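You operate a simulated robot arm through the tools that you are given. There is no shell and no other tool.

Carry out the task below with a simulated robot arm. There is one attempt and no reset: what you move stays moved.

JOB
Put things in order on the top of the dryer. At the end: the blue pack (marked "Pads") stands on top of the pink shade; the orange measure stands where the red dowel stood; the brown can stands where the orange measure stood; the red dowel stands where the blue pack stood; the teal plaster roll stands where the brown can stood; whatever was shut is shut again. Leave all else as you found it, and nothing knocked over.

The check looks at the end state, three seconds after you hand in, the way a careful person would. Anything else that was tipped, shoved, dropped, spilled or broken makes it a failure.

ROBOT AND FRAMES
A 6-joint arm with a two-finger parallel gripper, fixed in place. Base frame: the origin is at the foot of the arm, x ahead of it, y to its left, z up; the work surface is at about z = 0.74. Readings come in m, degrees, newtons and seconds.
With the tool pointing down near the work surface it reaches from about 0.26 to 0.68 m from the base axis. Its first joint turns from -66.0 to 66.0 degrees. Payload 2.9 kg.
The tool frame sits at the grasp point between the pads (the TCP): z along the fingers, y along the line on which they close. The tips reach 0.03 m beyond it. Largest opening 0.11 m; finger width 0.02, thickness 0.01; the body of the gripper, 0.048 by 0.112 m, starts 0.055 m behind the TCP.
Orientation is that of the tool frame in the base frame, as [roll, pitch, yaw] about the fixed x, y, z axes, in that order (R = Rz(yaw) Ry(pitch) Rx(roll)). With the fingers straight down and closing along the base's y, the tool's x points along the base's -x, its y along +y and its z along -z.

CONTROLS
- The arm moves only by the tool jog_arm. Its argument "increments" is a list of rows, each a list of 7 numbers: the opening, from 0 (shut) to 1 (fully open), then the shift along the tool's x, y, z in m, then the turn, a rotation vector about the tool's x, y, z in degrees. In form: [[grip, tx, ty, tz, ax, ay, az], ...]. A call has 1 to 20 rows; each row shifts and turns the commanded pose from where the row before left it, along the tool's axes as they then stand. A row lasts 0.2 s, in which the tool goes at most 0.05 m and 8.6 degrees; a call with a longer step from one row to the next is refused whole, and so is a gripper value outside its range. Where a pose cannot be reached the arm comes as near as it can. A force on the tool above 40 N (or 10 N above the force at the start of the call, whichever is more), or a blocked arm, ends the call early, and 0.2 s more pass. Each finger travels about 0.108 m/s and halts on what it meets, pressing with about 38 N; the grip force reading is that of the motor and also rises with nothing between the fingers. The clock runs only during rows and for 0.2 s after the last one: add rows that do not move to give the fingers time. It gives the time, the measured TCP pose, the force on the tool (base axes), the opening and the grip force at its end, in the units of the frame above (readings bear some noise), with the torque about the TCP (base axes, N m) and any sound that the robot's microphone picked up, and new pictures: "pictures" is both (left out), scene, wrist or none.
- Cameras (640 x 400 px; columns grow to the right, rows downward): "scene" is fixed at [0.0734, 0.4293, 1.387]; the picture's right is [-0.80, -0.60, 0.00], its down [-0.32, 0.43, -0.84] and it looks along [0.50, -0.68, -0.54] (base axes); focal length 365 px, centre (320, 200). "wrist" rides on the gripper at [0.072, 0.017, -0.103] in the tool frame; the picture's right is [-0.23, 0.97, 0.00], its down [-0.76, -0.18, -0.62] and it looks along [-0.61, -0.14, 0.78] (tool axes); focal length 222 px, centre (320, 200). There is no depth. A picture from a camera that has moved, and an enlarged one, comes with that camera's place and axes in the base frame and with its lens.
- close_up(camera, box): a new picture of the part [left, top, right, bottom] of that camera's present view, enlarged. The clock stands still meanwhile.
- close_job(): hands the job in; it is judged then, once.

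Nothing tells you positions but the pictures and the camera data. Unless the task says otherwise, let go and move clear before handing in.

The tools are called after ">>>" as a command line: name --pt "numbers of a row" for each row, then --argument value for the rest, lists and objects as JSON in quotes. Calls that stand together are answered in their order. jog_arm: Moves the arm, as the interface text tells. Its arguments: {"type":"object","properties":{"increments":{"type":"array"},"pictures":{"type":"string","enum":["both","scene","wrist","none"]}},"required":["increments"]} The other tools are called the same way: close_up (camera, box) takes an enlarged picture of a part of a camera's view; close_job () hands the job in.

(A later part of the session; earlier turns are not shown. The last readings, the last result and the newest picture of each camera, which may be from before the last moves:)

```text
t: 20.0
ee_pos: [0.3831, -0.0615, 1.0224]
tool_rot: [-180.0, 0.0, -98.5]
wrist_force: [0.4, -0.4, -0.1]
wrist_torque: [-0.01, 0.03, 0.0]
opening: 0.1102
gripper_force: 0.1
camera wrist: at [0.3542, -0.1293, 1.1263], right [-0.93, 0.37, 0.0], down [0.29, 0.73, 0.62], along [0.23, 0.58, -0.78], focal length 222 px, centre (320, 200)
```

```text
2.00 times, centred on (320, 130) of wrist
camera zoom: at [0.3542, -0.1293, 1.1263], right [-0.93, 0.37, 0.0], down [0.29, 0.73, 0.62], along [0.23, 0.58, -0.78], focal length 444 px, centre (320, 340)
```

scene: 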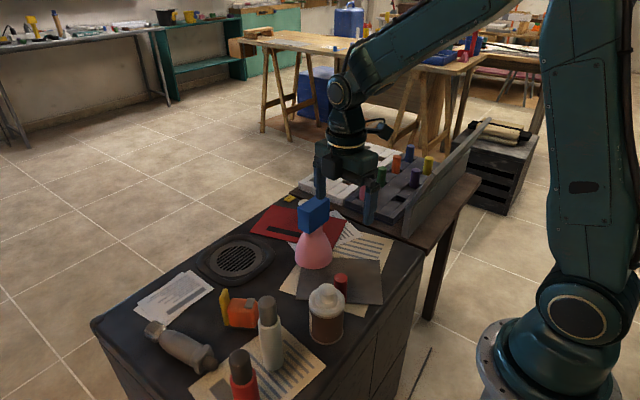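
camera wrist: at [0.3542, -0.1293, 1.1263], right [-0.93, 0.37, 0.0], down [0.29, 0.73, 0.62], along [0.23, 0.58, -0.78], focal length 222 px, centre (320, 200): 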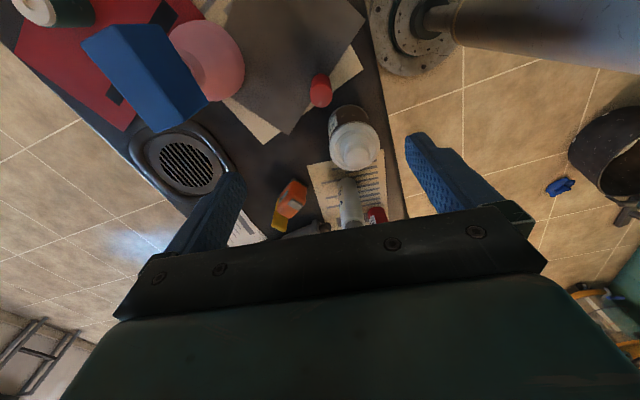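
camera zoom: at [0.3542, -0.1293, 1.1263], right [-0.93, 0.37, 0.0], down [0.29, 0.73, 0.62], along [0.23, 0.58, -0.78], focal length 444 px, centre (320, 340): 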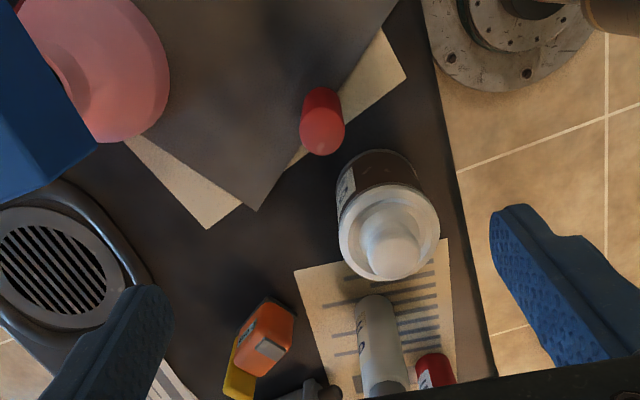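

The pack stands well on the shade. The dowel refines to (0.381, -0.059), top near 0.82. I'll narrow the opening and descend partway over it.

>>> jog_arm --pt "0.7 -0.0015 0.0008 0.04 0 0 0" --pt "0.7 0 0 0.04 0 0 0" --pt "0.7 0 0 0.04 0 0 0" --pt "0.7 0 0 0.035 0 0 0" --pt "0.7 0 0 0 0 0 0" --pt "0.7 0 0 0 0 0 0" --pictures "wrist"

>>> close_up --camera "scene" --box '[280, 190, 400, 350]'

>>> close_up --camera "wrist" --box '[200, 30, 440, 230]'

```text
t: 21.4
ee_pos: [0.3809, -0.0573, 0.8676]
tool_rot: [-180.0, 0.0, -98.7]
wrist_force: [-0.1, -0.7, -0.6]
wrist_torque: [0.01, 0.0, -0.02]
opening: 0.077
gripper_force: 0.1
camera wrist: at [0.3529, -0.126, 0.9718], right [-0.93, 0.37, 0.0], down [0.29, 0.73, 0.62], along [0.23, 0.58, -0.78], focal length 222 px, centre (320, 200)
```

wrist: 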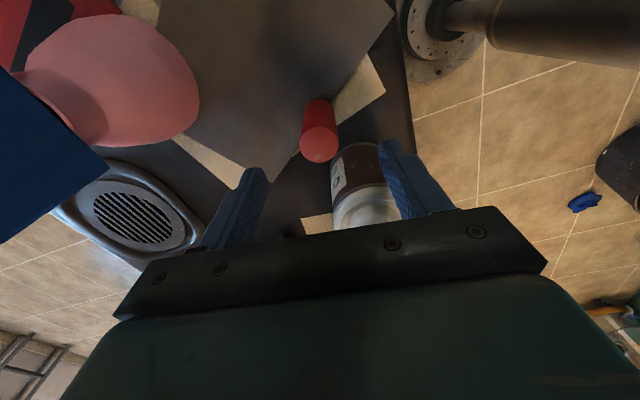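

```text
2.50 times, centred on (340, 270) of scene
camera zoom: at [0.0734, 0.4293, 1.387], right [-0.8, -0.6, 0.0], down [-0.32, 0.43, -0.84], along [0.5, -0.68, -0.54], focal length 912 px, centre (270, 25)
```

zoom: 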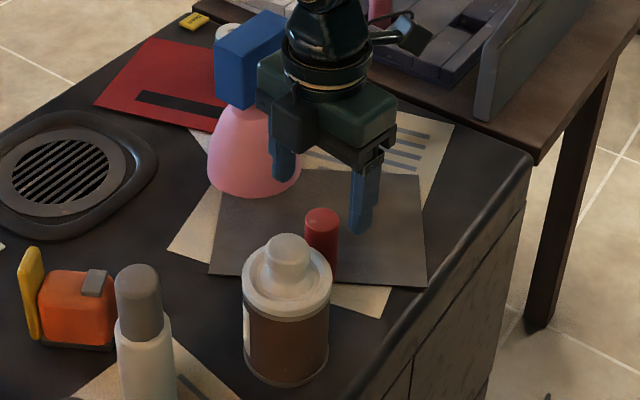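

```text
2.00 times, centred on (320, 130) of wrist
camera zoom: at [0.3529, -0.126, 0.9718], right [-0.93, 0.37, 0.0], down [0.29, 0.73, 0.62], along [0.23, 0.58, -0.78], focal length 444 px, centre (320, 340)
```

zoom: 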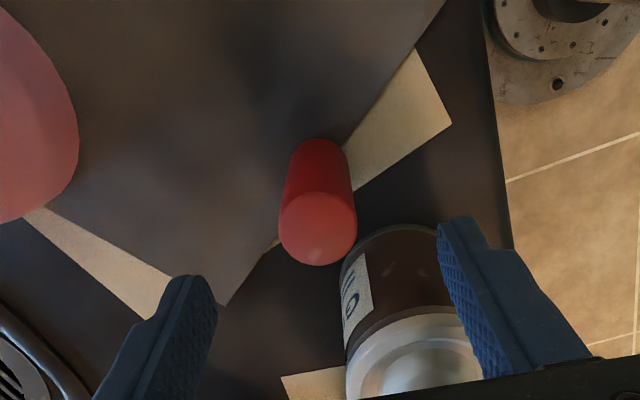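

Aligned within 2 mm. Descending to z about 0.79 and closing on the dowel.

>>> jog_arm --pt "0.7 0.0015 0 0.03 0 0 0" --pt "0.7 0 0 0.03 0 0 0" --pt "0.7 0 0 0.018 0 0 0" --pt "0.7 0 0 0 0 0 0" --pt "0.4 0 0 0 0 0 0" --pt "0.2 0 0 0 0 0 0" --pt "0 0 0 0 0 0 0" --pt "0 0 0 0 0 0 0"

>>> close_up --camera "scene" --box '[280, 190, 400, 350]'

>>> close_up --camera "wrist" --box '[200, 30, 440, 230]'

```text
t: 23.2
ee_pos: [0.3789, -0.0603, 0.7894]
tool_rot: [179.9, 0.1, -98.7]
wrist_force: [0.8, 0.1, 0.3]
wrist_torque: [0.0, -0.04, -0.03]
opening: 0.0286
gripper_force: 38.1
camera wrist: at [0.3522, -0.1292, 0.8938], right [-0.93, 0.37, 0.0], down [0.29, 0.73, 0.62], along [0.23, 0.58, -0.78], focal length 222 px, centre (320, 200)
```

scene: 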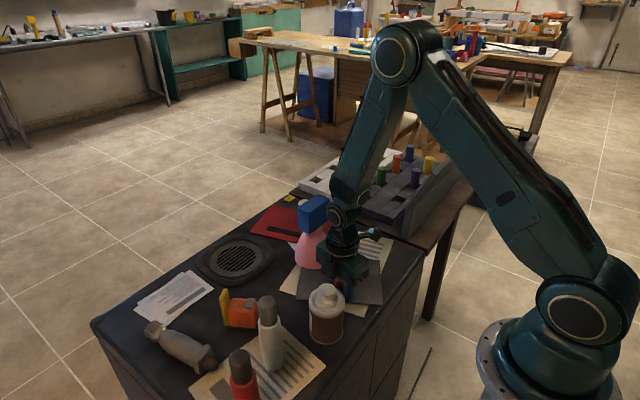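
wrist: 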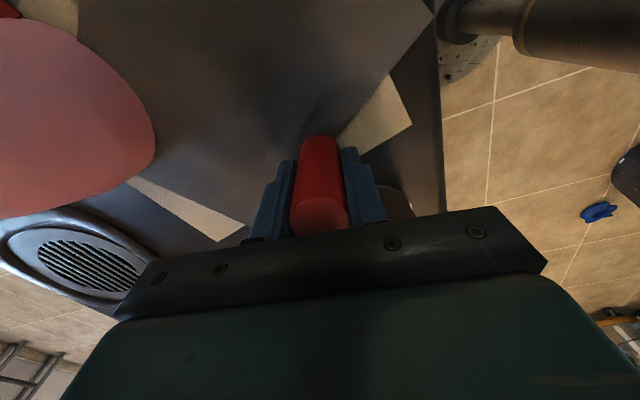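

```text
2.50 times, centred on (340, 270) of scene
camera zoom: at [0.0734, 0.4293, 1.387], right [-0.8, -0.6, 0.0], down [-0.32, 0.43, -0.84], along [0.5, -0.68, -0.54], focal length 912 px, centre (270, 25)
```

zoom: 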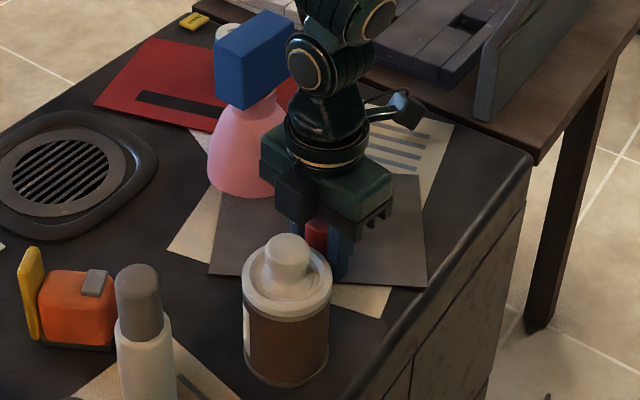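

```text
2.00 times, centred on (320, 130) of wrist
camera zoom: at [0.3522, -0.1292, 0.8938], right [-0.93, 0.37, 0.0], down [0.29, 0.73, 0.62], along [0.23, 0.58, -0.78], focal length 444 px, centre (320, 340)
```

zoom: 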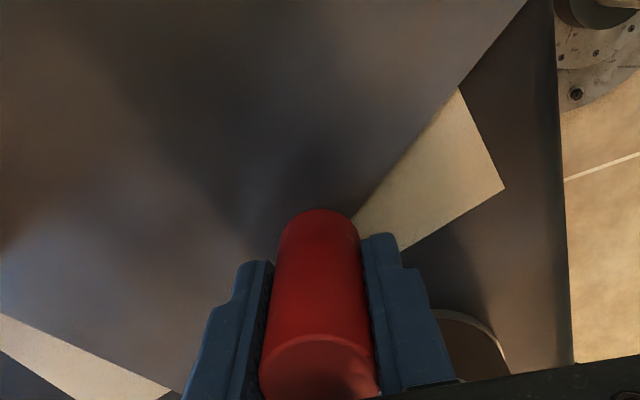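

The dowel is held at 0.0286 m diameter. Lifting it and carrying it over to the pack's old spot, about (0.6425, 0.0197).

>>> jog_arm --pt "0 0 0 -0.015 0 0 0" --pt "0 0 0 -0.035 0 0 0" --pt "0 0 0 -0.04 0 0 0" --pt "0 0 0 -0.04 0 0 0" --pt "0 0 0 -0.04 0 0 0" --pt "0 -0.01664 -0.03549 0 0 0 0" --pt "0 -0.01664 -0.03549 0 0 0 0" --pt "0 -0.01664 -0.03549 0 0 0 0" --pt "0 -0.01664 -0.03549 0 0 0 0" --pt "0 -0.01664 -0.03549 0 0 0 0" --pt "0 -0.01664 -0.03549 0 0 0 0" --pt "0 -0.01664 -0.03549 0 0 0 0" --pt "0 0 0 0 0 0 0" --pt "0 0 0 0 0 0 0" --pt "0 0 0 0 0 0 0"

>>> close_up --camera "scene" --box '[180, 140, 300, 300]'

>>> close_up --camera "wrist" --box '[200, 30, 440, 230]'

```text
t: 26.4
ee_pos: [0.6434, 0.0151, 0.9587]
tool_rot: [-179.9, 0.0, -98.7]
wrist_force: [0.6, -1.4, -0.6]
wrist_torque: [-0.01, 0.01, 0.0]
opening: 0.0285
gripper_force: 38.1
camera wrist: at [0.6158, -0.0538, 1.0624], right [-0.93, 0.37, 0.0], down [0.29, 0.73, 0.62], along [0.23, 0.58, -0.78], focal length 222 px, centre (320, 200)
```

scene: 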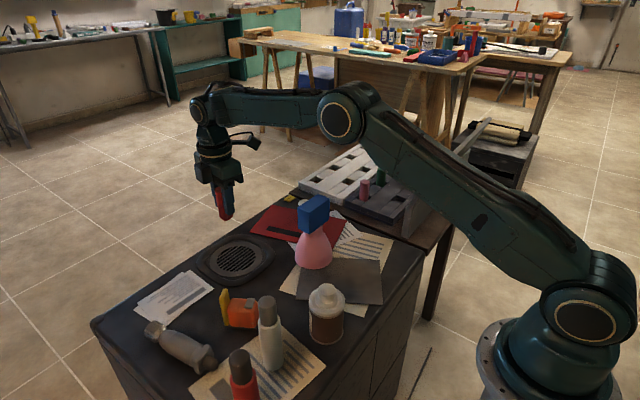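
wrist: 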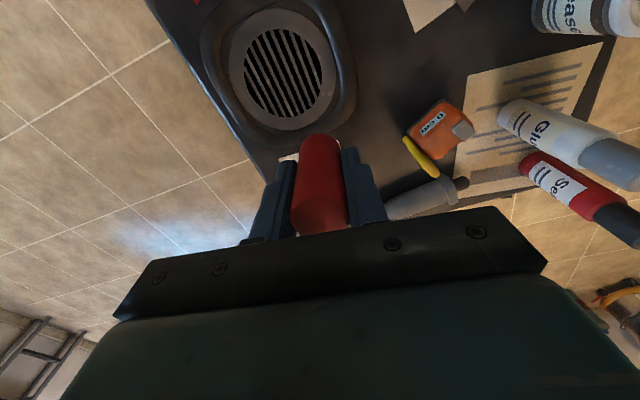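

```text
2.50 times, centred on (240, 220) of scene
camera zoom: at [0.0734, 0.4293, 1.387], right [-0.8, -0.6, 0.0], down [-0.32, 0.43, -0.84], along [0.5, -0.68, -0.54], focal length 912 px, centre (520, 150)
```

zoom: 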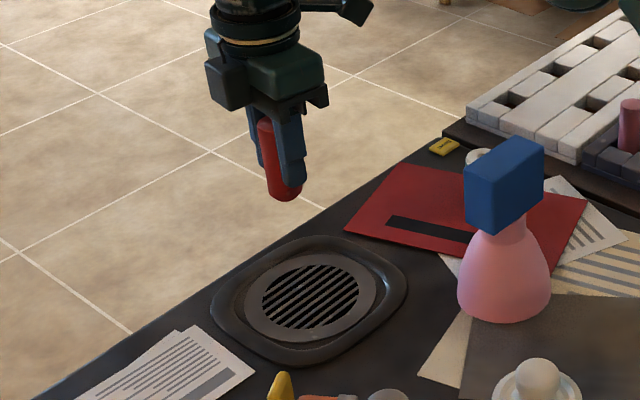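

```text
2.00 times, centred on (320, 130) of wrist
camera zoom: at [0.6158, -0.0538, 1.0624], right [-0.93, 0.37, 0.0], down [0.29, 0.73, 0.62], along [0.23, 0.58, -0.78], focal length 444 px, centre (320, 340)
```

zoom: 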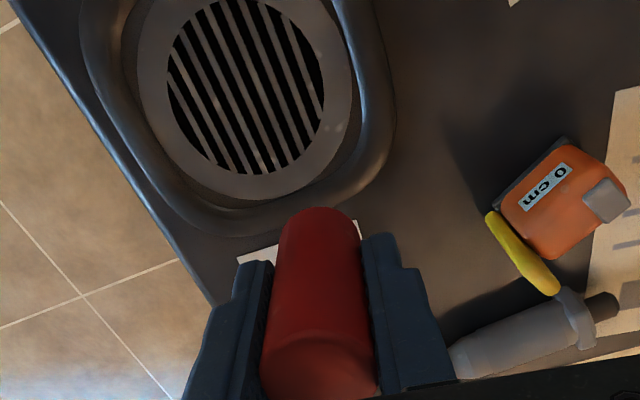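

The dish is clearly visible now, and the target point falls on its flat inner flange. I'll apply a 2.5 mm correction and descend to about 1 cm above the surface.

>>> jog_arm --pt "0 -0.0024 0.0011 0.035 0 0 0" --pt "0 0 0 0.04 0 0 0" --pt "0 0 0 0.04 0 0 0" --pt "0 0 0 0.038 0 0 0" --pt "0 0 0 0 0 0 0" --pt "0 0 0 0 0 0 0"

>>> close_up --camera "scene" --box '[190, 210, 290, 300]'

>>> close_up --camera "wrist" --box '[200, 30, 440, 230]'

```text
t: 27.8
ee_pos: [0.6437, 0.0185, 0.8055]
tool_rot: [-180.0, -0.1, -98.7]
wrist_force: [-1.0, -0.1, 0.3]
wrist_torque: [-0.01, 0.02, -0.03]
opening: 0.0282
gripper_force: 38.0
camera wrist: at [0.6163, -0.05, 0.9093], right [-0.93, 0.37, 0.0], down [0.29, 0.73, 0.62], along [0.23, 0.58, -0.78], focal length 222 px, centre (320, 200)
```

scene: 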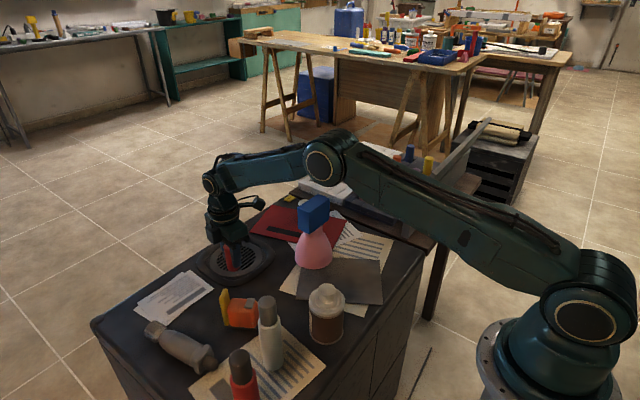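
wrist: 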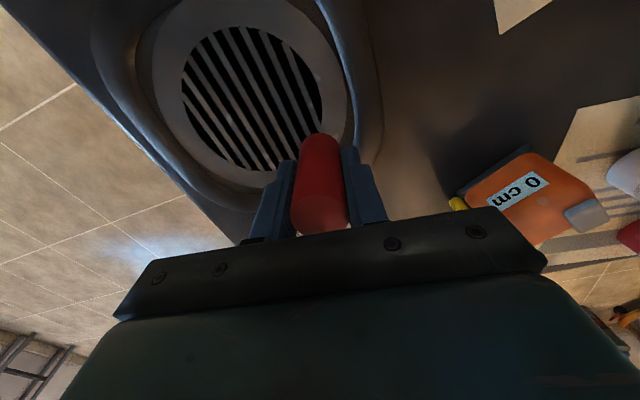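

```text
4.44 times, centred on (240, 255) of scene
camera zoom: at [0.0734, 0.4293, 1.387], right [-0.8, -0.6, 0.0], down [-0.32, 0.43, -0.84], along [0.5, -0.68, -0.54], focal length 1621 px, centre (676, -44)
```

zoom: 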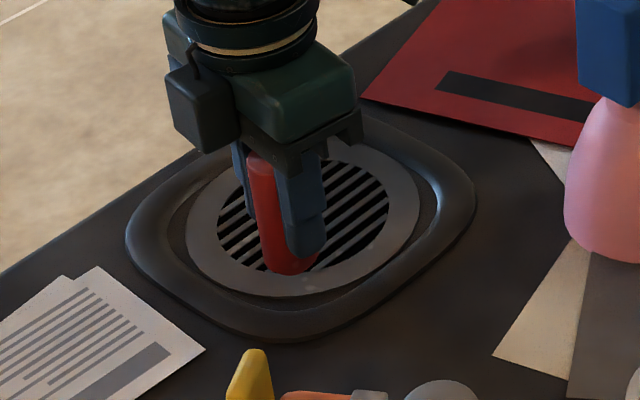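

```text
2.00 times, centred on (320, 130) of wrist
camera zoom: at [0.6163, -0.05, 0.9093], right [-0.93, 0.37, 0.0], down [0.29, 0.73, 0.62], along [0.23, 0.58, -0.78], focal length 444 px, centre (320, 340)
```

zoom: 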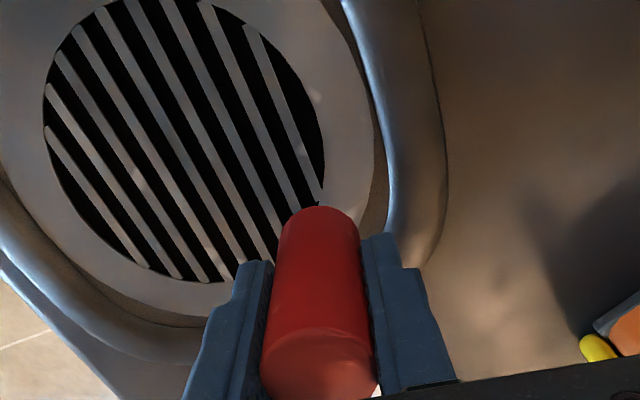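

The dowel is over the inner flange. I'll descend slowly now and watch for contact.

>>> jog_arm --pt "0 0 0 0.005 0 0 0" --pt "0 0 0 0.004 0 0 0" --pt "0 0 0 0 0 0 0" --pictures "none"

>>> jog_arm --pt "0 0 0 0.0025 0 0 0" --pt "0 0 0 0 0 0 0" --pictures "none"

>>> jog_arm --pt "0 0 0 0.002 0 0 0" --pt "0 0 0 0 0 0 0" --pictures "none"

```text
t: 28.6
ee_pos: [0.6424, 0.0195, 0.7953]
tool_rot: [180.0, 0.0, -98.8]
wrist_force: [-0.9, -0.6, -0.1]
wrist_torque: [-0.01, 0.02, -0.01]
opening: 0.0285
gripper_force: 37.7
```

```text
t: 29.2
ee_pos: [0.6439, 0.0184, 0.7935]
tool_rot: [180.0, 0.0, -98.7]
wrist_force: [0.0, 0.6, -0.3]
wrist_torque: [0.0, 0.03, 0.0]
opening: 0.0284
gripper_force: 37.8
```

```text
t: 29.8
ee_pos: [0.6434, 0.0189, 0.793]
tool_rot: [-179.9, 0.1, -98.6]
wrist_force: [-0.7, 2.4, 6.0]
wrist_torque: [0.13, 0.07, 0.03]
opening: 0.0286
gripper_force: 38.1
```

Contact at z about 0.793, so the dish surface is a few millimetres up. I'll look closely at the base before releasing.

>>> jog_arm --pt "0 0 0 -0.0006 0 0 0" --pt "0 0 0 0 0 0 0" --pictures "none"

>>> close_up --camera "scene" --box '[205, 230, 275, 290]'

>>> close_up --camera "wrist" --box '[240, 70, 400, 230]'

```text
t: 30.4
ee_pos: [0.6422, 0.0185, 0.793]
tool_rot: [-180.0, 0.0, -98.7]
wrist_force: [1.4, 1.6, 3.3]
wrist_torque: [-0.05, -0.13, 0.0]
opening: 0.0283
gripper_force: 38.1
```

```text
6.67 times, centred on (240, 260) of scene
camera zoom: at [0.0734, 0.4293, 1.387], right [-0.8, -0.6, 0.0], down [-0.32, 0.43, -0.84], along [0.5, -0.68, -0.54], focal length 2432 px, centre (853, -200)
```

zoom: 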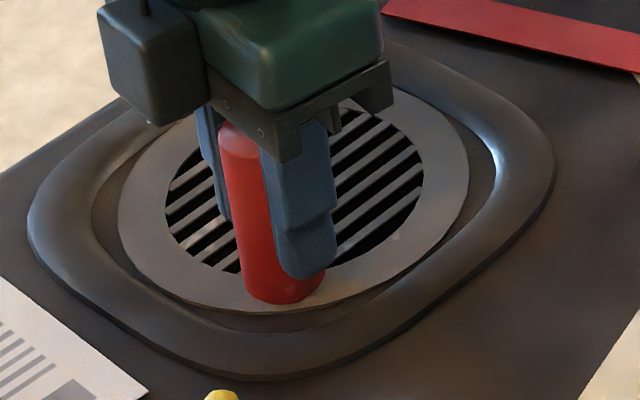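

```text
2.50 times, centred on (320, 150) of wrist
camera zoom: at [0.6155, -0.0509, 0.8966], right [-0.93, 0.37, 0.0], down [0.29, 0.73, 0.62], along [0.23, 0.58, -0.78], focal length 555 px, centre (320, 325)
```

zoom: 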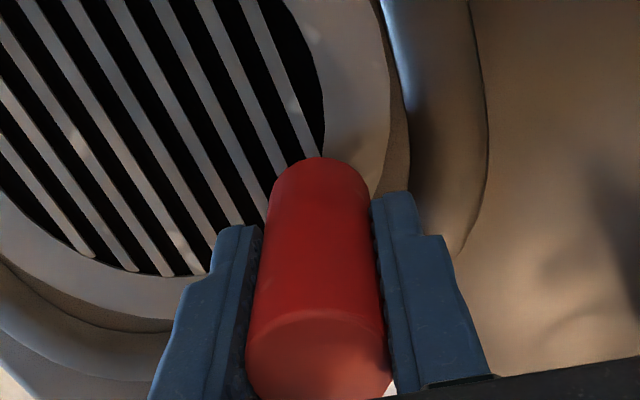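

The dowel base sits on the flat flange. Releasing gradually.

>>> jog_arm --pt "0.28 0 0 0 0 0 0" --pt "0.33 0 0 0 0 0 0" --pt "0.4 0 0 0 0 0 0" --pt "0.5 0 0 0 0 0 0" --pt "0.5 0 0 0 0 0 0" --pictures "wrist"

>>> close_up --camera "scene" --box '[205, 230, 275, 290]'

>>> close_up --camera "wrist" --box '[240, 70, 400, 230]'

```text
t: 31.6
ee_pos: [0.6432, 0.0177, 0.7932]
tool_rot: [-179.9, -0.1, -98.7]
wrist_force: [0.0, -0.2, 0.1]
wrist_torque: [0.03, 0.01, 0.0]
opening: 0.0549
gripper_force: 0.0
camera wrist: at [0.6155, -0.0508, 0.8967], right [-0.93, 0.37, 0.0], down [0.29, 0.73, 0.62], along [0.23, 0.58, -0.78], focal length 222 px, centre (320, 200)
```

wrist: 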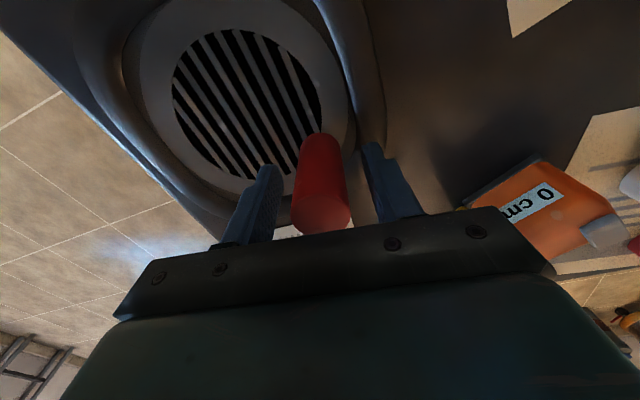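

```text
6.67 times, centred on (240, 260) of scene
camera zoom: at [0.0734, 0.4293, 1.387], right [-0.8, -0.6, 0.0], down [-0.32, 0.43, -0.84], along [0.5, -0.68, -0.54], focal length 2432 px, centre (853, -200)
```

zoom: 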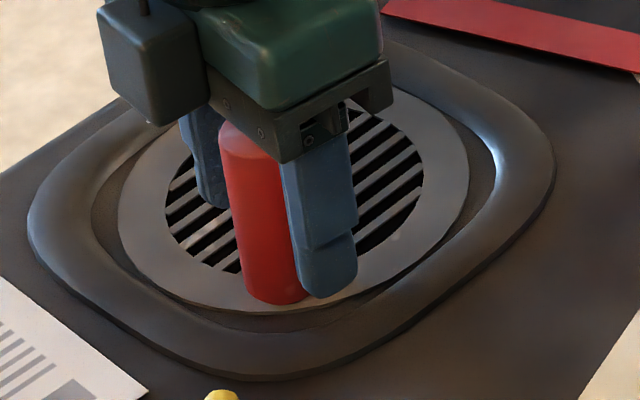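

```text
2.50 times, centred on (320, 150) of wrist
camera zoom: at [0.6155, -0.0508, 0.8967], right [-0.93, 0.37, 0.0], down [0.29, 0.73, 0.62], along [0.23, 0.58, -0.78], focal length 555 px, centre (320, 325)
```

zoom: 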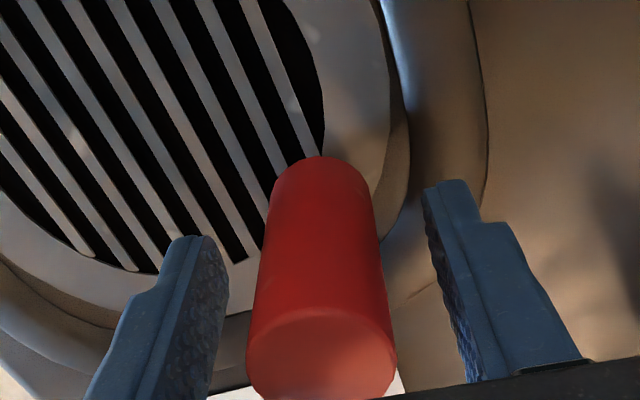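

The dowel is standing on its own. I'll rise clear, move above the measure and turn the gripper to line up with its roughly 30° orientation.

>>> jog_arm --pt "0.5 0 0 -0.02 0 0 0" --pt "0.5 0 0 -0.04 0 0 0" --pt "0.7 0 0 -0.045 0 0 0" --pt "0.7 0 0 -0.045 0 0 0" --pt "0.7 0 0 -0.05 0 0 0" --pt "0.7 -0.018 0.0346 0 0 0 0" --pt "0.7 -0.018 0.0346 0 0 0 0" --pt "0.7 -0.018 0.0346 0 0 0 0" --pt "0.7 -0.018 0.0346 0 0 0 0" --pt "0.7 0 0 0 0 0 8.55" --pt "0.7 0 0 0 0 0 8.55" --pt "0.7 0 0 0 0 0 8.55" --pt "0.7 0 0 0 0 0 8.55" --pt "0.7 0 0 0 0 0 8.55" --pt "0.7 0 0 0 0 0 8.55" --pt "0.7 0 0 0 0 0 0" --pt "0.7 0 0 0 0 0 0"

>>> close_up --camera "scene" --box '[190, 180, 350, 340]'

>>> close_up --camera "wrist" --box '[200, 20, 440, 220]'

```text
t: 35.2
ee_pos: [0.5176, 0.1101, 0.9938]
tool_rot: [180.0, 0.0, -150.1]
wrist_force: [0.5, 0.8, 1.0]
wrist_torque: [0.01, 0.0, 0.0]
opening: 0.0769
gripper_force: 0.1
camera wrist: at [0.447, 0.0894, 1.097], right [-0.29, 0.96, 0.0], down [0.75, 0.23, 0.62], along [0.6, 0.18, -0.78], focal length 222 px, centre (320, 200)
```

scene: 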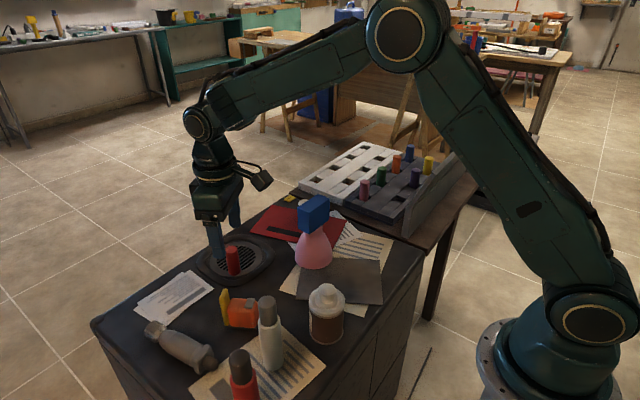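
wrist: 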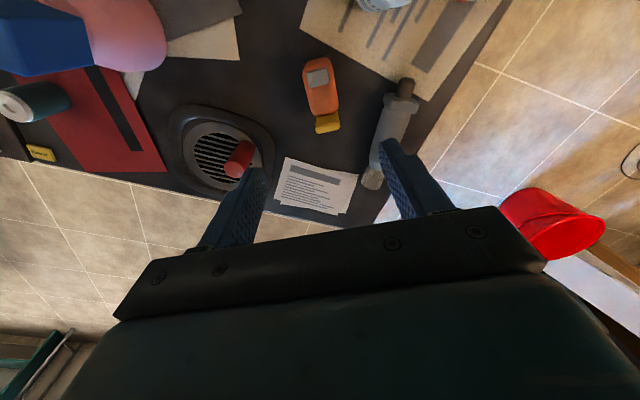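

```text
2.50 times, centred on (270, 260) of scene
camera zoom: at [0.0734, 0.4293, 1.387], right [-0.8, -0.6, 0.0], down [-0.32, 0.43, -0.84], along [0.5, -0.68, -0.54], focal length 912 px, centre (445, 50)
```

zoom: 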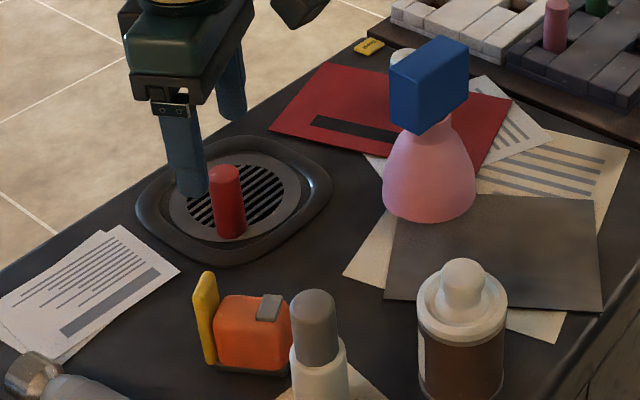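

```text
2.00 times, centred on (320, 120) of wrist
camera zoom: at [0.447, 0.0894, 1.097], right [-0.29, 0.96, 0.0], down [0.75, 0.23, 0.62], along [0.6, 0.18, -0.78], focal length 444 px, centre (320, 360)
```

zoom: 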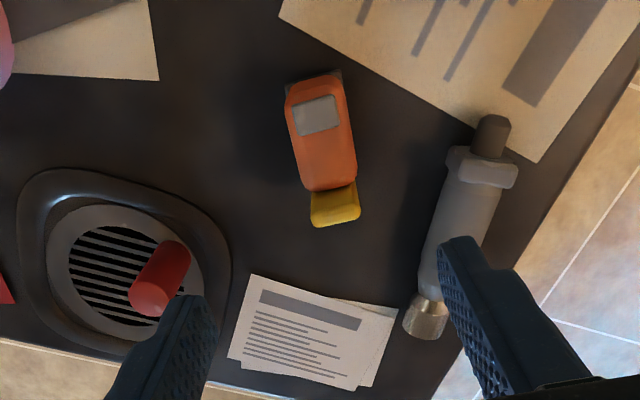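

The dowel stands upright on the dish. I'll zoom in on the measure and the yellow slab from here.

>>> close_up --camera "wrist" --box '[280, 40, 370, 150]'

>>> close_up --camera "scene" --box '[210, 280, 270, 335]'

```text
3.64 times, centred on (325, 95) of wrist
camera zoom: at [0.447, 0.0894, 1.097], right [-0.29, 0.96, 0.0], down [0.75, 0.23, 0.62], along [0.6, 0.18, -0.78], focal length 808 px, centre (302, 582)
```

zoom: 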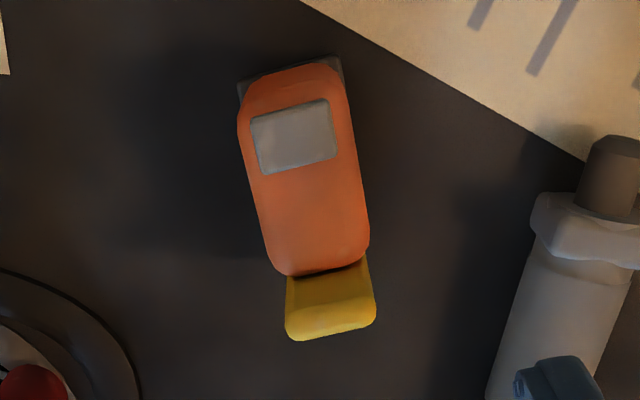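

```text
7.27 times, centred on (240, 308) of scene
camera zoom: at [0.0734, 0.4293, 1.387], right [-0.8, -0.6, 0.0], down [-0.32, 0.43, -0.84], along [0.5, -0.68, -0.54], focal length 2653 px, centre (902, -582)
```

zoom: 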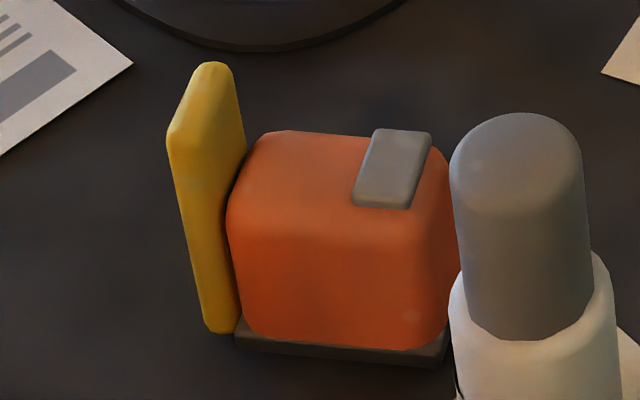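

The measure's body is about 0.055 x 0.038 at 30.5°, centred near (0.5105, 0.110). The taller yellow slab sits at its far end. I'll centre on the body and descend partway.

>>> jog_arm --pt "0.7 0.0066 0.0033 0.03 0 0 -0.8" --pt "0.7 0 0 0.04 0 0 0" --pt "0.7 0 0 0.045 0 0 0" --pt "0.7 0 0 0 0 0 0" --pt "0.7 0 0 0 0 0 0"

>>> close_up --camera "scene" --box '[190, 220, 310, 340]'

>>> close_up --camera "wrist" --box '[220, 40, 420, 220]'

```text
t: 36.4
ee_pos: [0.5084, 0.1132, 0.8772]
tool_rot: [-180.0, 0.1, -149.3]
wrist_force: [0.3, -0.6, -0.6]
wrist_torque: [-0.05, 0.0, -0.01]
opening: 0.0771
gripper_force: 0.1
camera wrist: at [0.4376, 0.0903, 0.9823], right [-0.3, 0.95, 0.0], down [0.75, 0.24, 0.62], along [0.59, 0.19, -0.78], focal length 222 px, centre (320, 200)
```

scene: 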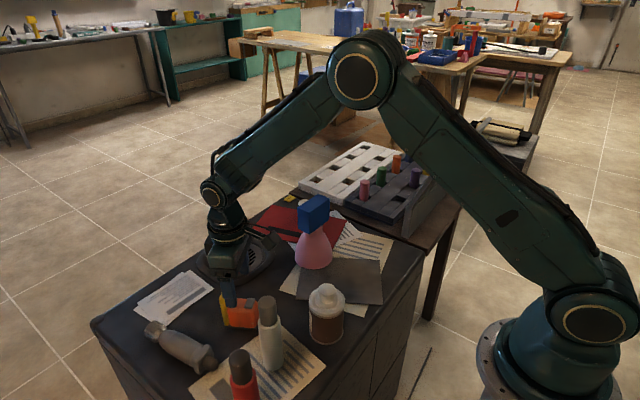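
wrist: 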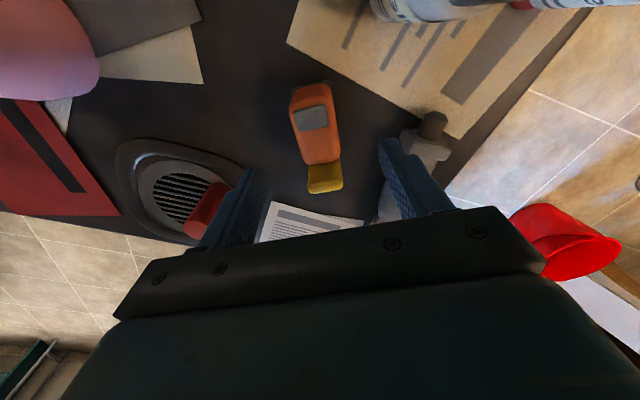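

```text
3.33 times, centred on (250, 280) of scene
camera zoom: at [0.0734, 0.4293, 1.387], right [-0.8, -0.6, 0.0], down [-0.32, 0.43, -0.84], along [0.5, -0.68, -0.54], focal length 1216 px, centre (553, -67)
```

zoom: 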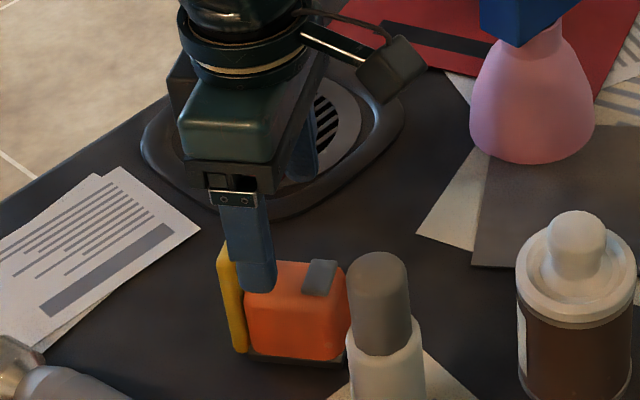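

```text
2.22 times, centred on (320, 130) of wrist
camera zoom: at [0.4376, 0.0903, 0.9823], right [-0.3, 0.95, 0.0], down [0.75, 0.24, 0.62], along [0.59, 0.19, -0.78], focal length 494 px, centre (320, 356)
```

zoom: 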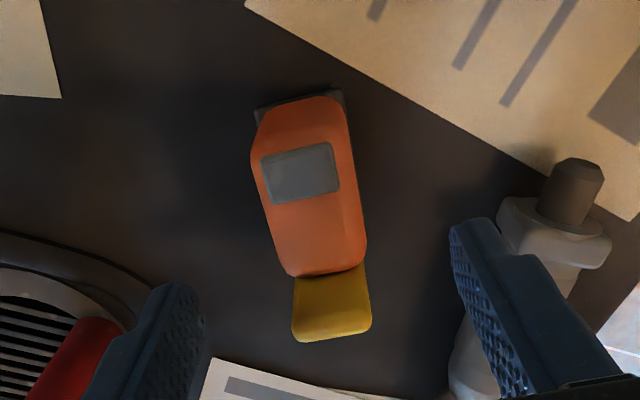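

The lateral offset is about 3 mm. I'll correct it, descend to grasp height and re-check before closing.

>>> jog_arm --pt "0.7 0 -0.003 0.03 0 0 0" --pt "0.7 0 0 0.035 0 0 0" --pt "0.7 0 0 0.024 0 0 0" --pt "0.7 0 0 0 0 0 0" --pt "0.7 0 0 0 0 0 0"

>>> close_up --camera "scene" --box '[200, 240, 300, 340]'

>>> close_up --camera "wrist" --box '[220, 40, 420, 220]'

```text
t: 37.6
ee_pos: [0.5096, 0.1076, 0.7896]
tool_rot: [-179.9, 0.1, -149.2]
wrist_force: [0.4, 0.2, -0.2]
wrist_torque: [-0.05, -0.01, -0.04]
opening: 0.0769
gripper_force: 0.0
camera wrist: at [0.4396, 0.0856, 0.8928], right [-0.3, 0.95, 0.0], down [0.75, 0.24, 0.62], along [0.59, 0.19, -0.78], focal length 222 px, centre (320, 200)
```

scene: 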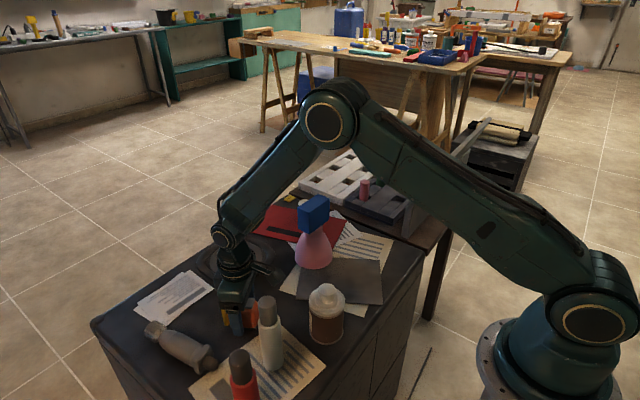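
wrist: 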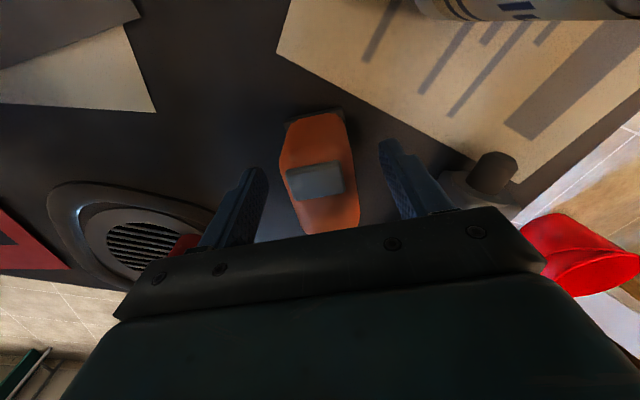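

```text
4.00 times, centred on (250, 290) of scene
camera zoom: at [0.0734, 0.4293, 1.387], right [-0.8, -0.6, 0.0], down [-0.32, 0.43, -0.84], along [0.5, -0.68, -0.54], focal length 1459 px, centre (600, -160)
```

zoom: 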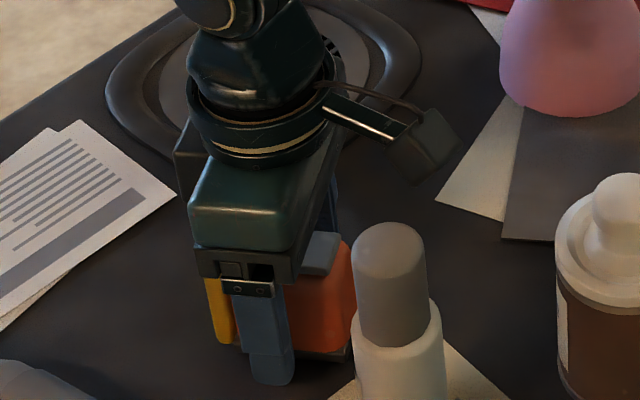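

```text
2.22 times, centred on (320, 130) of wrist
camera zoom: at [0.4396, 0.0856, 0.8928], right [-0.3, 0.95, 0.0], down [0.75, 0.24, 0.62], along [0.59, 0.19, -0.78], focal length 494 px, centre (320, 356)
```

zoom: 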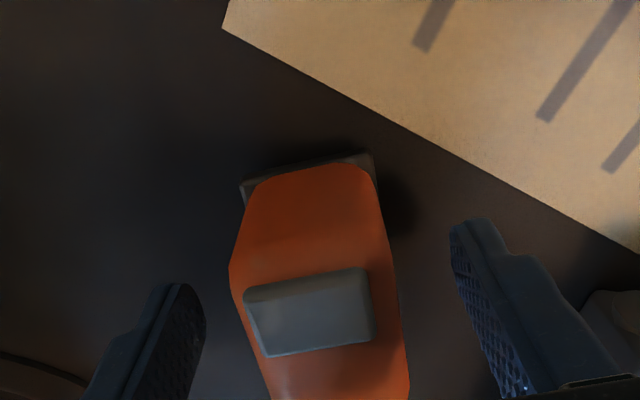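

Fine-centring by 1.8 mm, then closing gently on the measure body.

>>> jog_arm --pt "0.7 0 0.0018 0 0 0 0" --pt "0.7 0 0 0 0 0 0" --pt "0.5 0 0 0 0 0 0" --pt "0.4 0 0 0 0 0 0" --pt "0.3 0 0 0 0 0 0" --pt "0 0 0 0 0 0 0" --pt "0 0 0 0 0 0 0"

>>> close_up --camera "scene" --box '[200, 240, 300, 340]'

>>> close_up --camera "wrist" --box '[220, 40, 420, 220]'

```text
t: 39.2
ee_pos: [0.5101, 0.1103, 0.7885]
tool_rot: [-180.0, 0.0, -149.3]
wrist_force: [-1.3, 0.5, 2.0]
wrist_torque: [0.01, 0.01, -0.02]
opening: 0.0379
gripper_force: 37.9
camera wrist: at [0.4388, 0.0869, 0.8929], right [-0.3, 0.95, 0.0], down [0.75, 0.24, 0.62], along [0.59, 0.19, -0.78], focal length 222 px, centre (320, 200)
```

scene: 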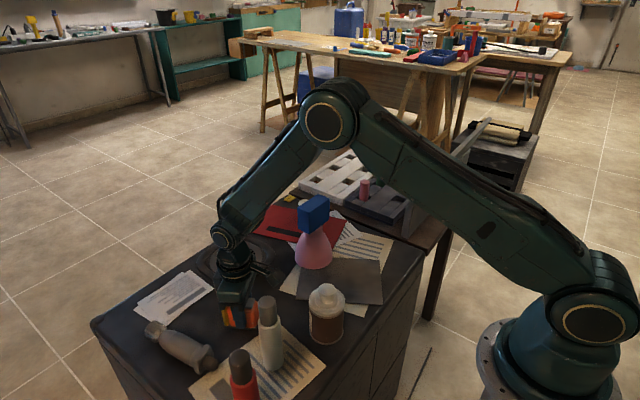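
wrist: 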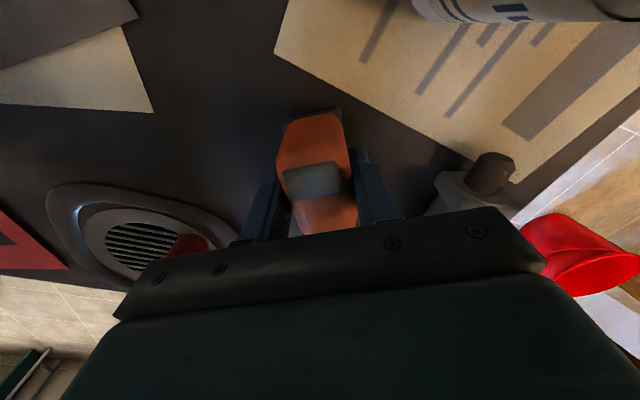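

```text
4.00 times, centred on (250, 290) of scene
camera zoom: at [0.0734, 0.4293, 1.387], right [-0.8, -0.6, 0.0], down [-0.32, 0.43, -0.84], along [0.5, -0.68, -0.54], focal length 1459 px, centre (600, -160)
```

zoom: 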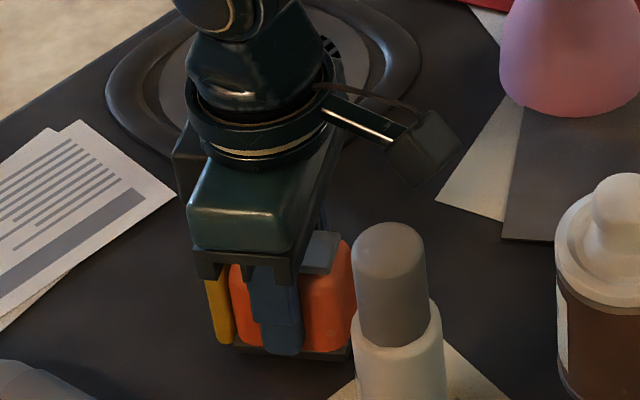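

```text
2.22 times, centred on (320, 130) of wrist
camera zoom: at [0.4388, 0.0869, 0.8929], right [-0.3, 0.95, 0.0], down [0.75, 0.24, 0.62], along [0.59, 0.19, -0.78], focal length 494 px, centre (320, 356)
```

zoom: 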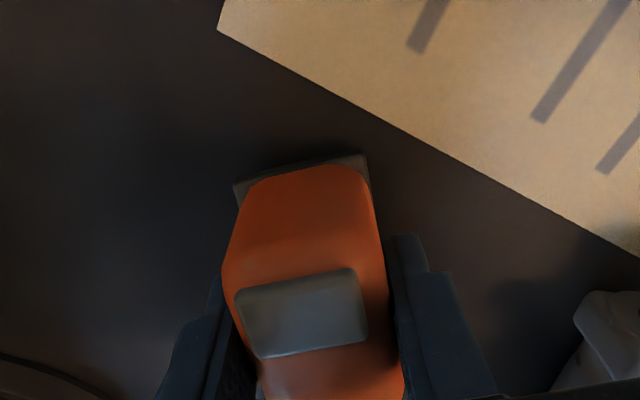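

Gripped at 0.038 m with the slab still upright. I'll lift slowly with a slight drift away from the slab and see whether it stays behind or comes along.

>>> jog_arm --pt "0 0.0015 0 -0.003 0 0 0" --pt "0 0.002 0 -0.006 0 0 0" --pt "0 0.001 0 -0.008 0 0 0" --pt "0 0 0 0 0 0 0" --pictures "scene"

>>> close_up --camera "scene" --box '[200, 240, 300, 340]'

```text
t: 40.2
ee_pos: [0.507, 0.107, 0.8045]
tool_rot: [-180.0, 0.0, -149.2]
wrist_force: [0.2, -0.7, -2.3]
wrist_torque: [0.03, 0.02, -0.01]
opening: 0.0377
gripper_force: 37.8
```

scene: 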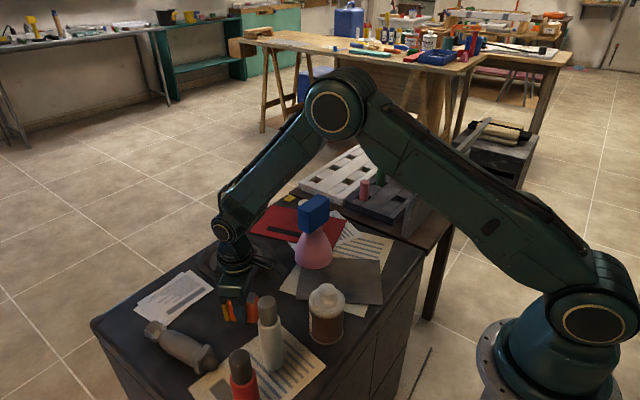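

```text
4.00 times, centred on (250, 290) of scene
camera zoom: at [0.0735, 0.4293, 1.387], right [-0.8, -0.6, 0.0], down [-0.32, 0.43, -0.84], along [0.5, -0.68, -0.54], focal length 1459 px, centre (600, -160)
```

zoom: 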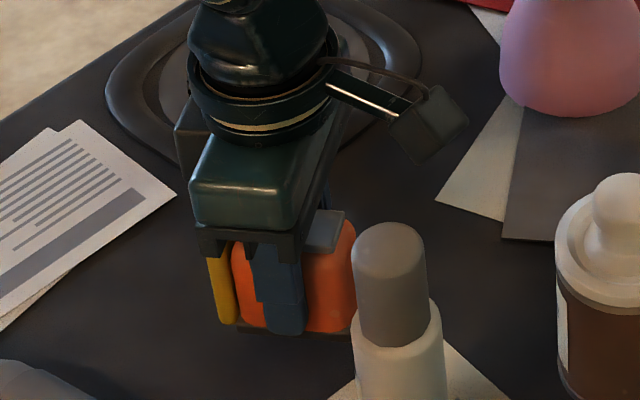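

The yellow slab rises with the measure, so it is part of it. I'll lift, turn about 31° so the slab and gripper stay clear of the can's knob, and carry it over to the dowel's old spot.

>>> jog_arm --pt "0 0 0 -0.03 0 0 0" --pt "0 0 0 -0.045 0 0 0" --pt "0 0 0 -0.045 0 0 0" --pt "0 0 0 -0.04 0 0 0" --pt "0 0 0 0 0 0 -7.85" --pt "0 0 0 0 0 0 -7.85" --pt "0 0 0 0 0 0 -7.85" --pt "0 0 0 0 0 0 -7.85" --pt "0 0.0352 0.0056 0 0 0 0" --pt "0 0.0352 0.0056 0 0 0 0" --pt "0 0.0352 0.0056 0 0 0 0" --pt "0 0.0352 0.0056 0 0 0 0" --pt "0 0.0352 0.0056 0 0 0 0" --pt "0 0.0352 0.0056 0 0 0 0" --pt "0 0 0 0 0 0 0" --pt "0 0 0 0 0 0 0"

>>> close_up --camera "scene" --box '[270, 170, 410, 350]'

>>> close_up --camera "wrist" --box '[200, 20, 440, 220]'

```text
t: 43.6
ee_pos: [0.3771, -0.0627, 0.9674]
tool_rot: [-180.0, 0.0, -117.8]
wrist_force: [-0.1, -0.2, -2.3]
wrist_torque: [-0.02, 0.01, -0.02]
opening: 0.0378
gripper_force: 38.2
camera wrist: at [0.3287, -0.1197, 1.071], right [-0.76, 0.66, 0.0], down [0.51, 0.59, 0.62], along [0.41, 0.47, -0.78], focal length 222 px, centre (320, 200)
```

scene: 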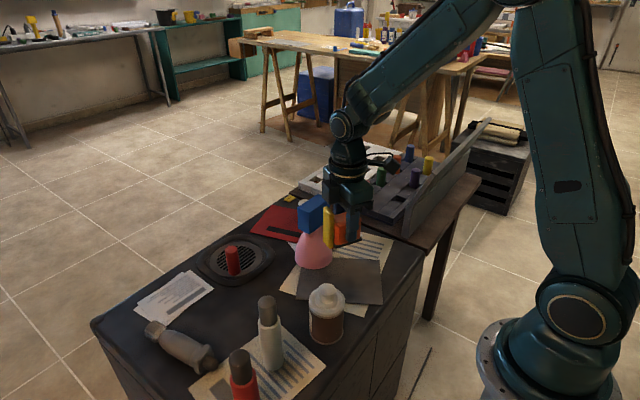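
wrist: 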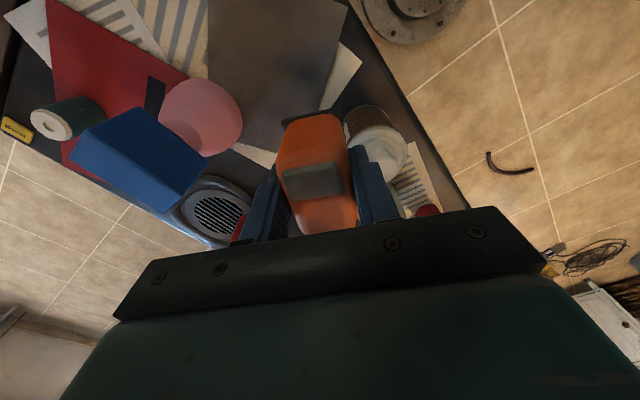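

```text
2.22 times, centred on (340, 260) of scene
camera zoom: at [0.0735, 0.4293, 1.387], right [-0.8, -0.6, 0.0], down [-0.32, 0.43, -0.84], along [0.5, -0.68, -0.54], focal length 811 px, centre (276, 67)
```

zoom: 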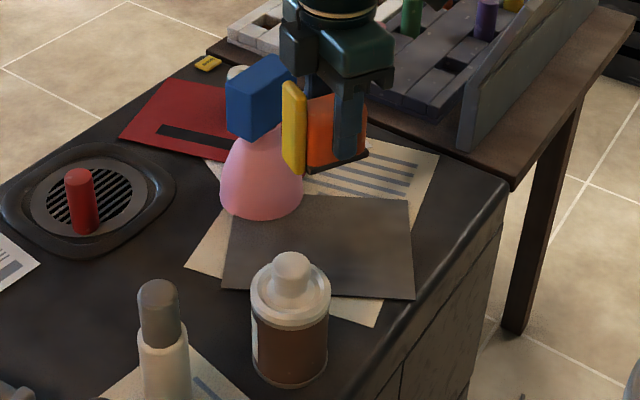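

```text
2.00 times, centred on (320, 120) of wrist
camera zoom: at [0.3287, -0.1197, 1.071], right [-0.76, 0.66, 0.0], down [0.51, 0.59, 0.62], along [0.41, 0.47, -0.78], focal length 444 px, centre (320, 360)
```

zoom: 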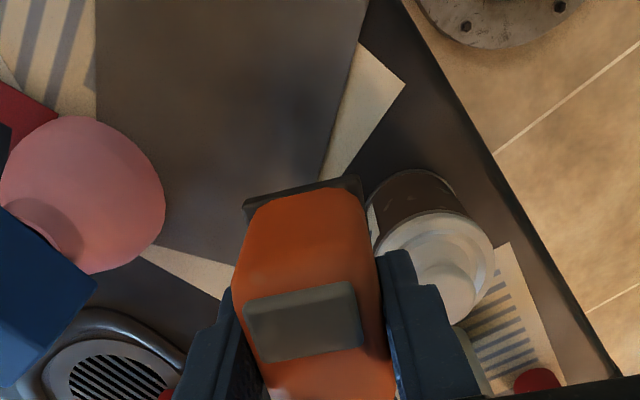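

Over the target. I'll descend to just above knob height and check the clearance to the can.

>>> jog_arm --pt "0 0 0 0.045 0 0 0" --pt "0 0 0 0.045 0 0 0" --pt "0 0 0 0.045 0 0 0" --pt "0 0 0 0 0 0 0" --pt "0 0 0 0 0 0 0"

>>> close_up --camera "scene" --box '[280, 210, 400, 350]'

>>> close_up --camera "wrist" --box '[220, 60, 460, 240]'

```text
t: 44.8
ee_pos: [0.3786, -0.0618, 0.8323]
tool_rot: [180.0, 0.0, -117.8]
wrist_force: [0.0, -0.6, -2.5]
wrist_torque: [0.0, 0.02, 0.07]
opening: 0.0378
gripper_force: 37.9
camera wrist: at [0.3302, -0.1187, 0.9359], right [-0.76, 0.66, 0.0], down [0.51, 0.59, 0.62], along [0.41, 0.47, -0.78], focal length 222 px, centre (320, 200)
```

scene: 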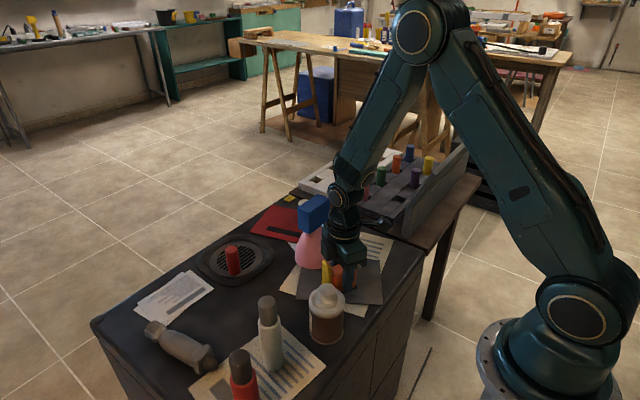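
wrist: 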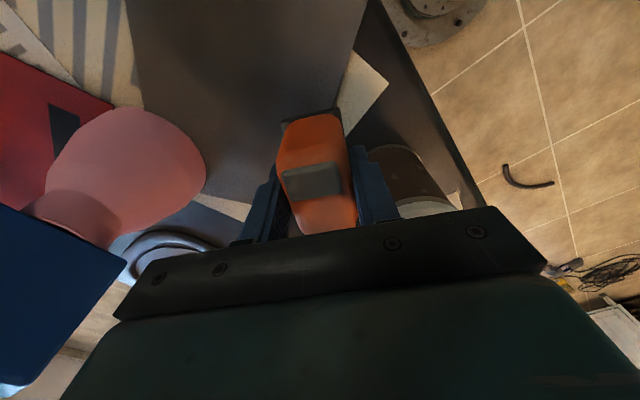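

```text
2.86 times, centred on (340, 280) of scene
camera zoom: at [0.0735, 0.4293, 1.387], right [-0.8, -0.6, 0.0], down [-0.32, 0.43, -0.84], along [0.5, -0.68, -0.54], focal length 1042 px, centre (263, -29)
```

zoom: 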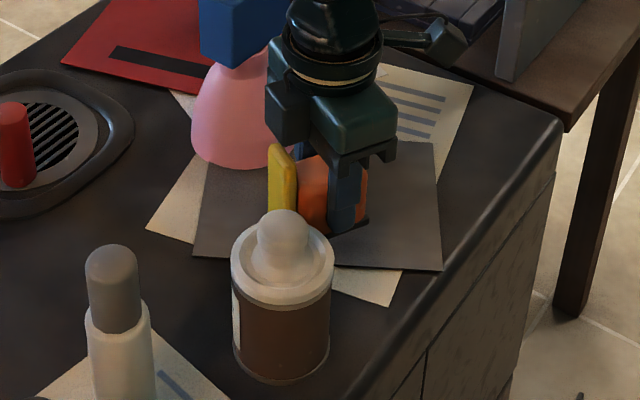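

```text
2.22 times, centred on (340, 150) of wrist
camera zoom: at [0.3302, -0.1187, 0.9359], right [-0.76, 0.66, 0.0], down [0.51, 0.59, 0.62], along [0.41, 0.47, -0.78], focal length 494 px, centre (276, 311)
```

zoom: 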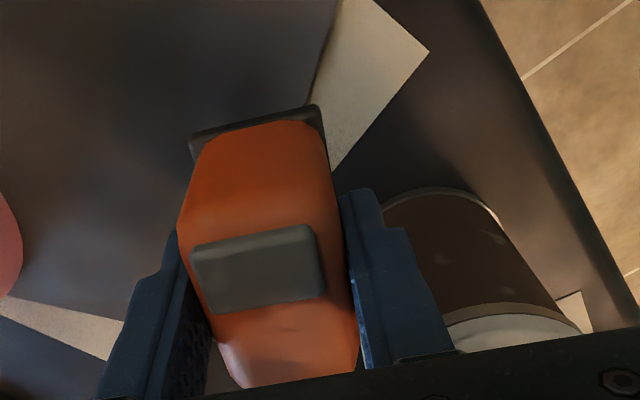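

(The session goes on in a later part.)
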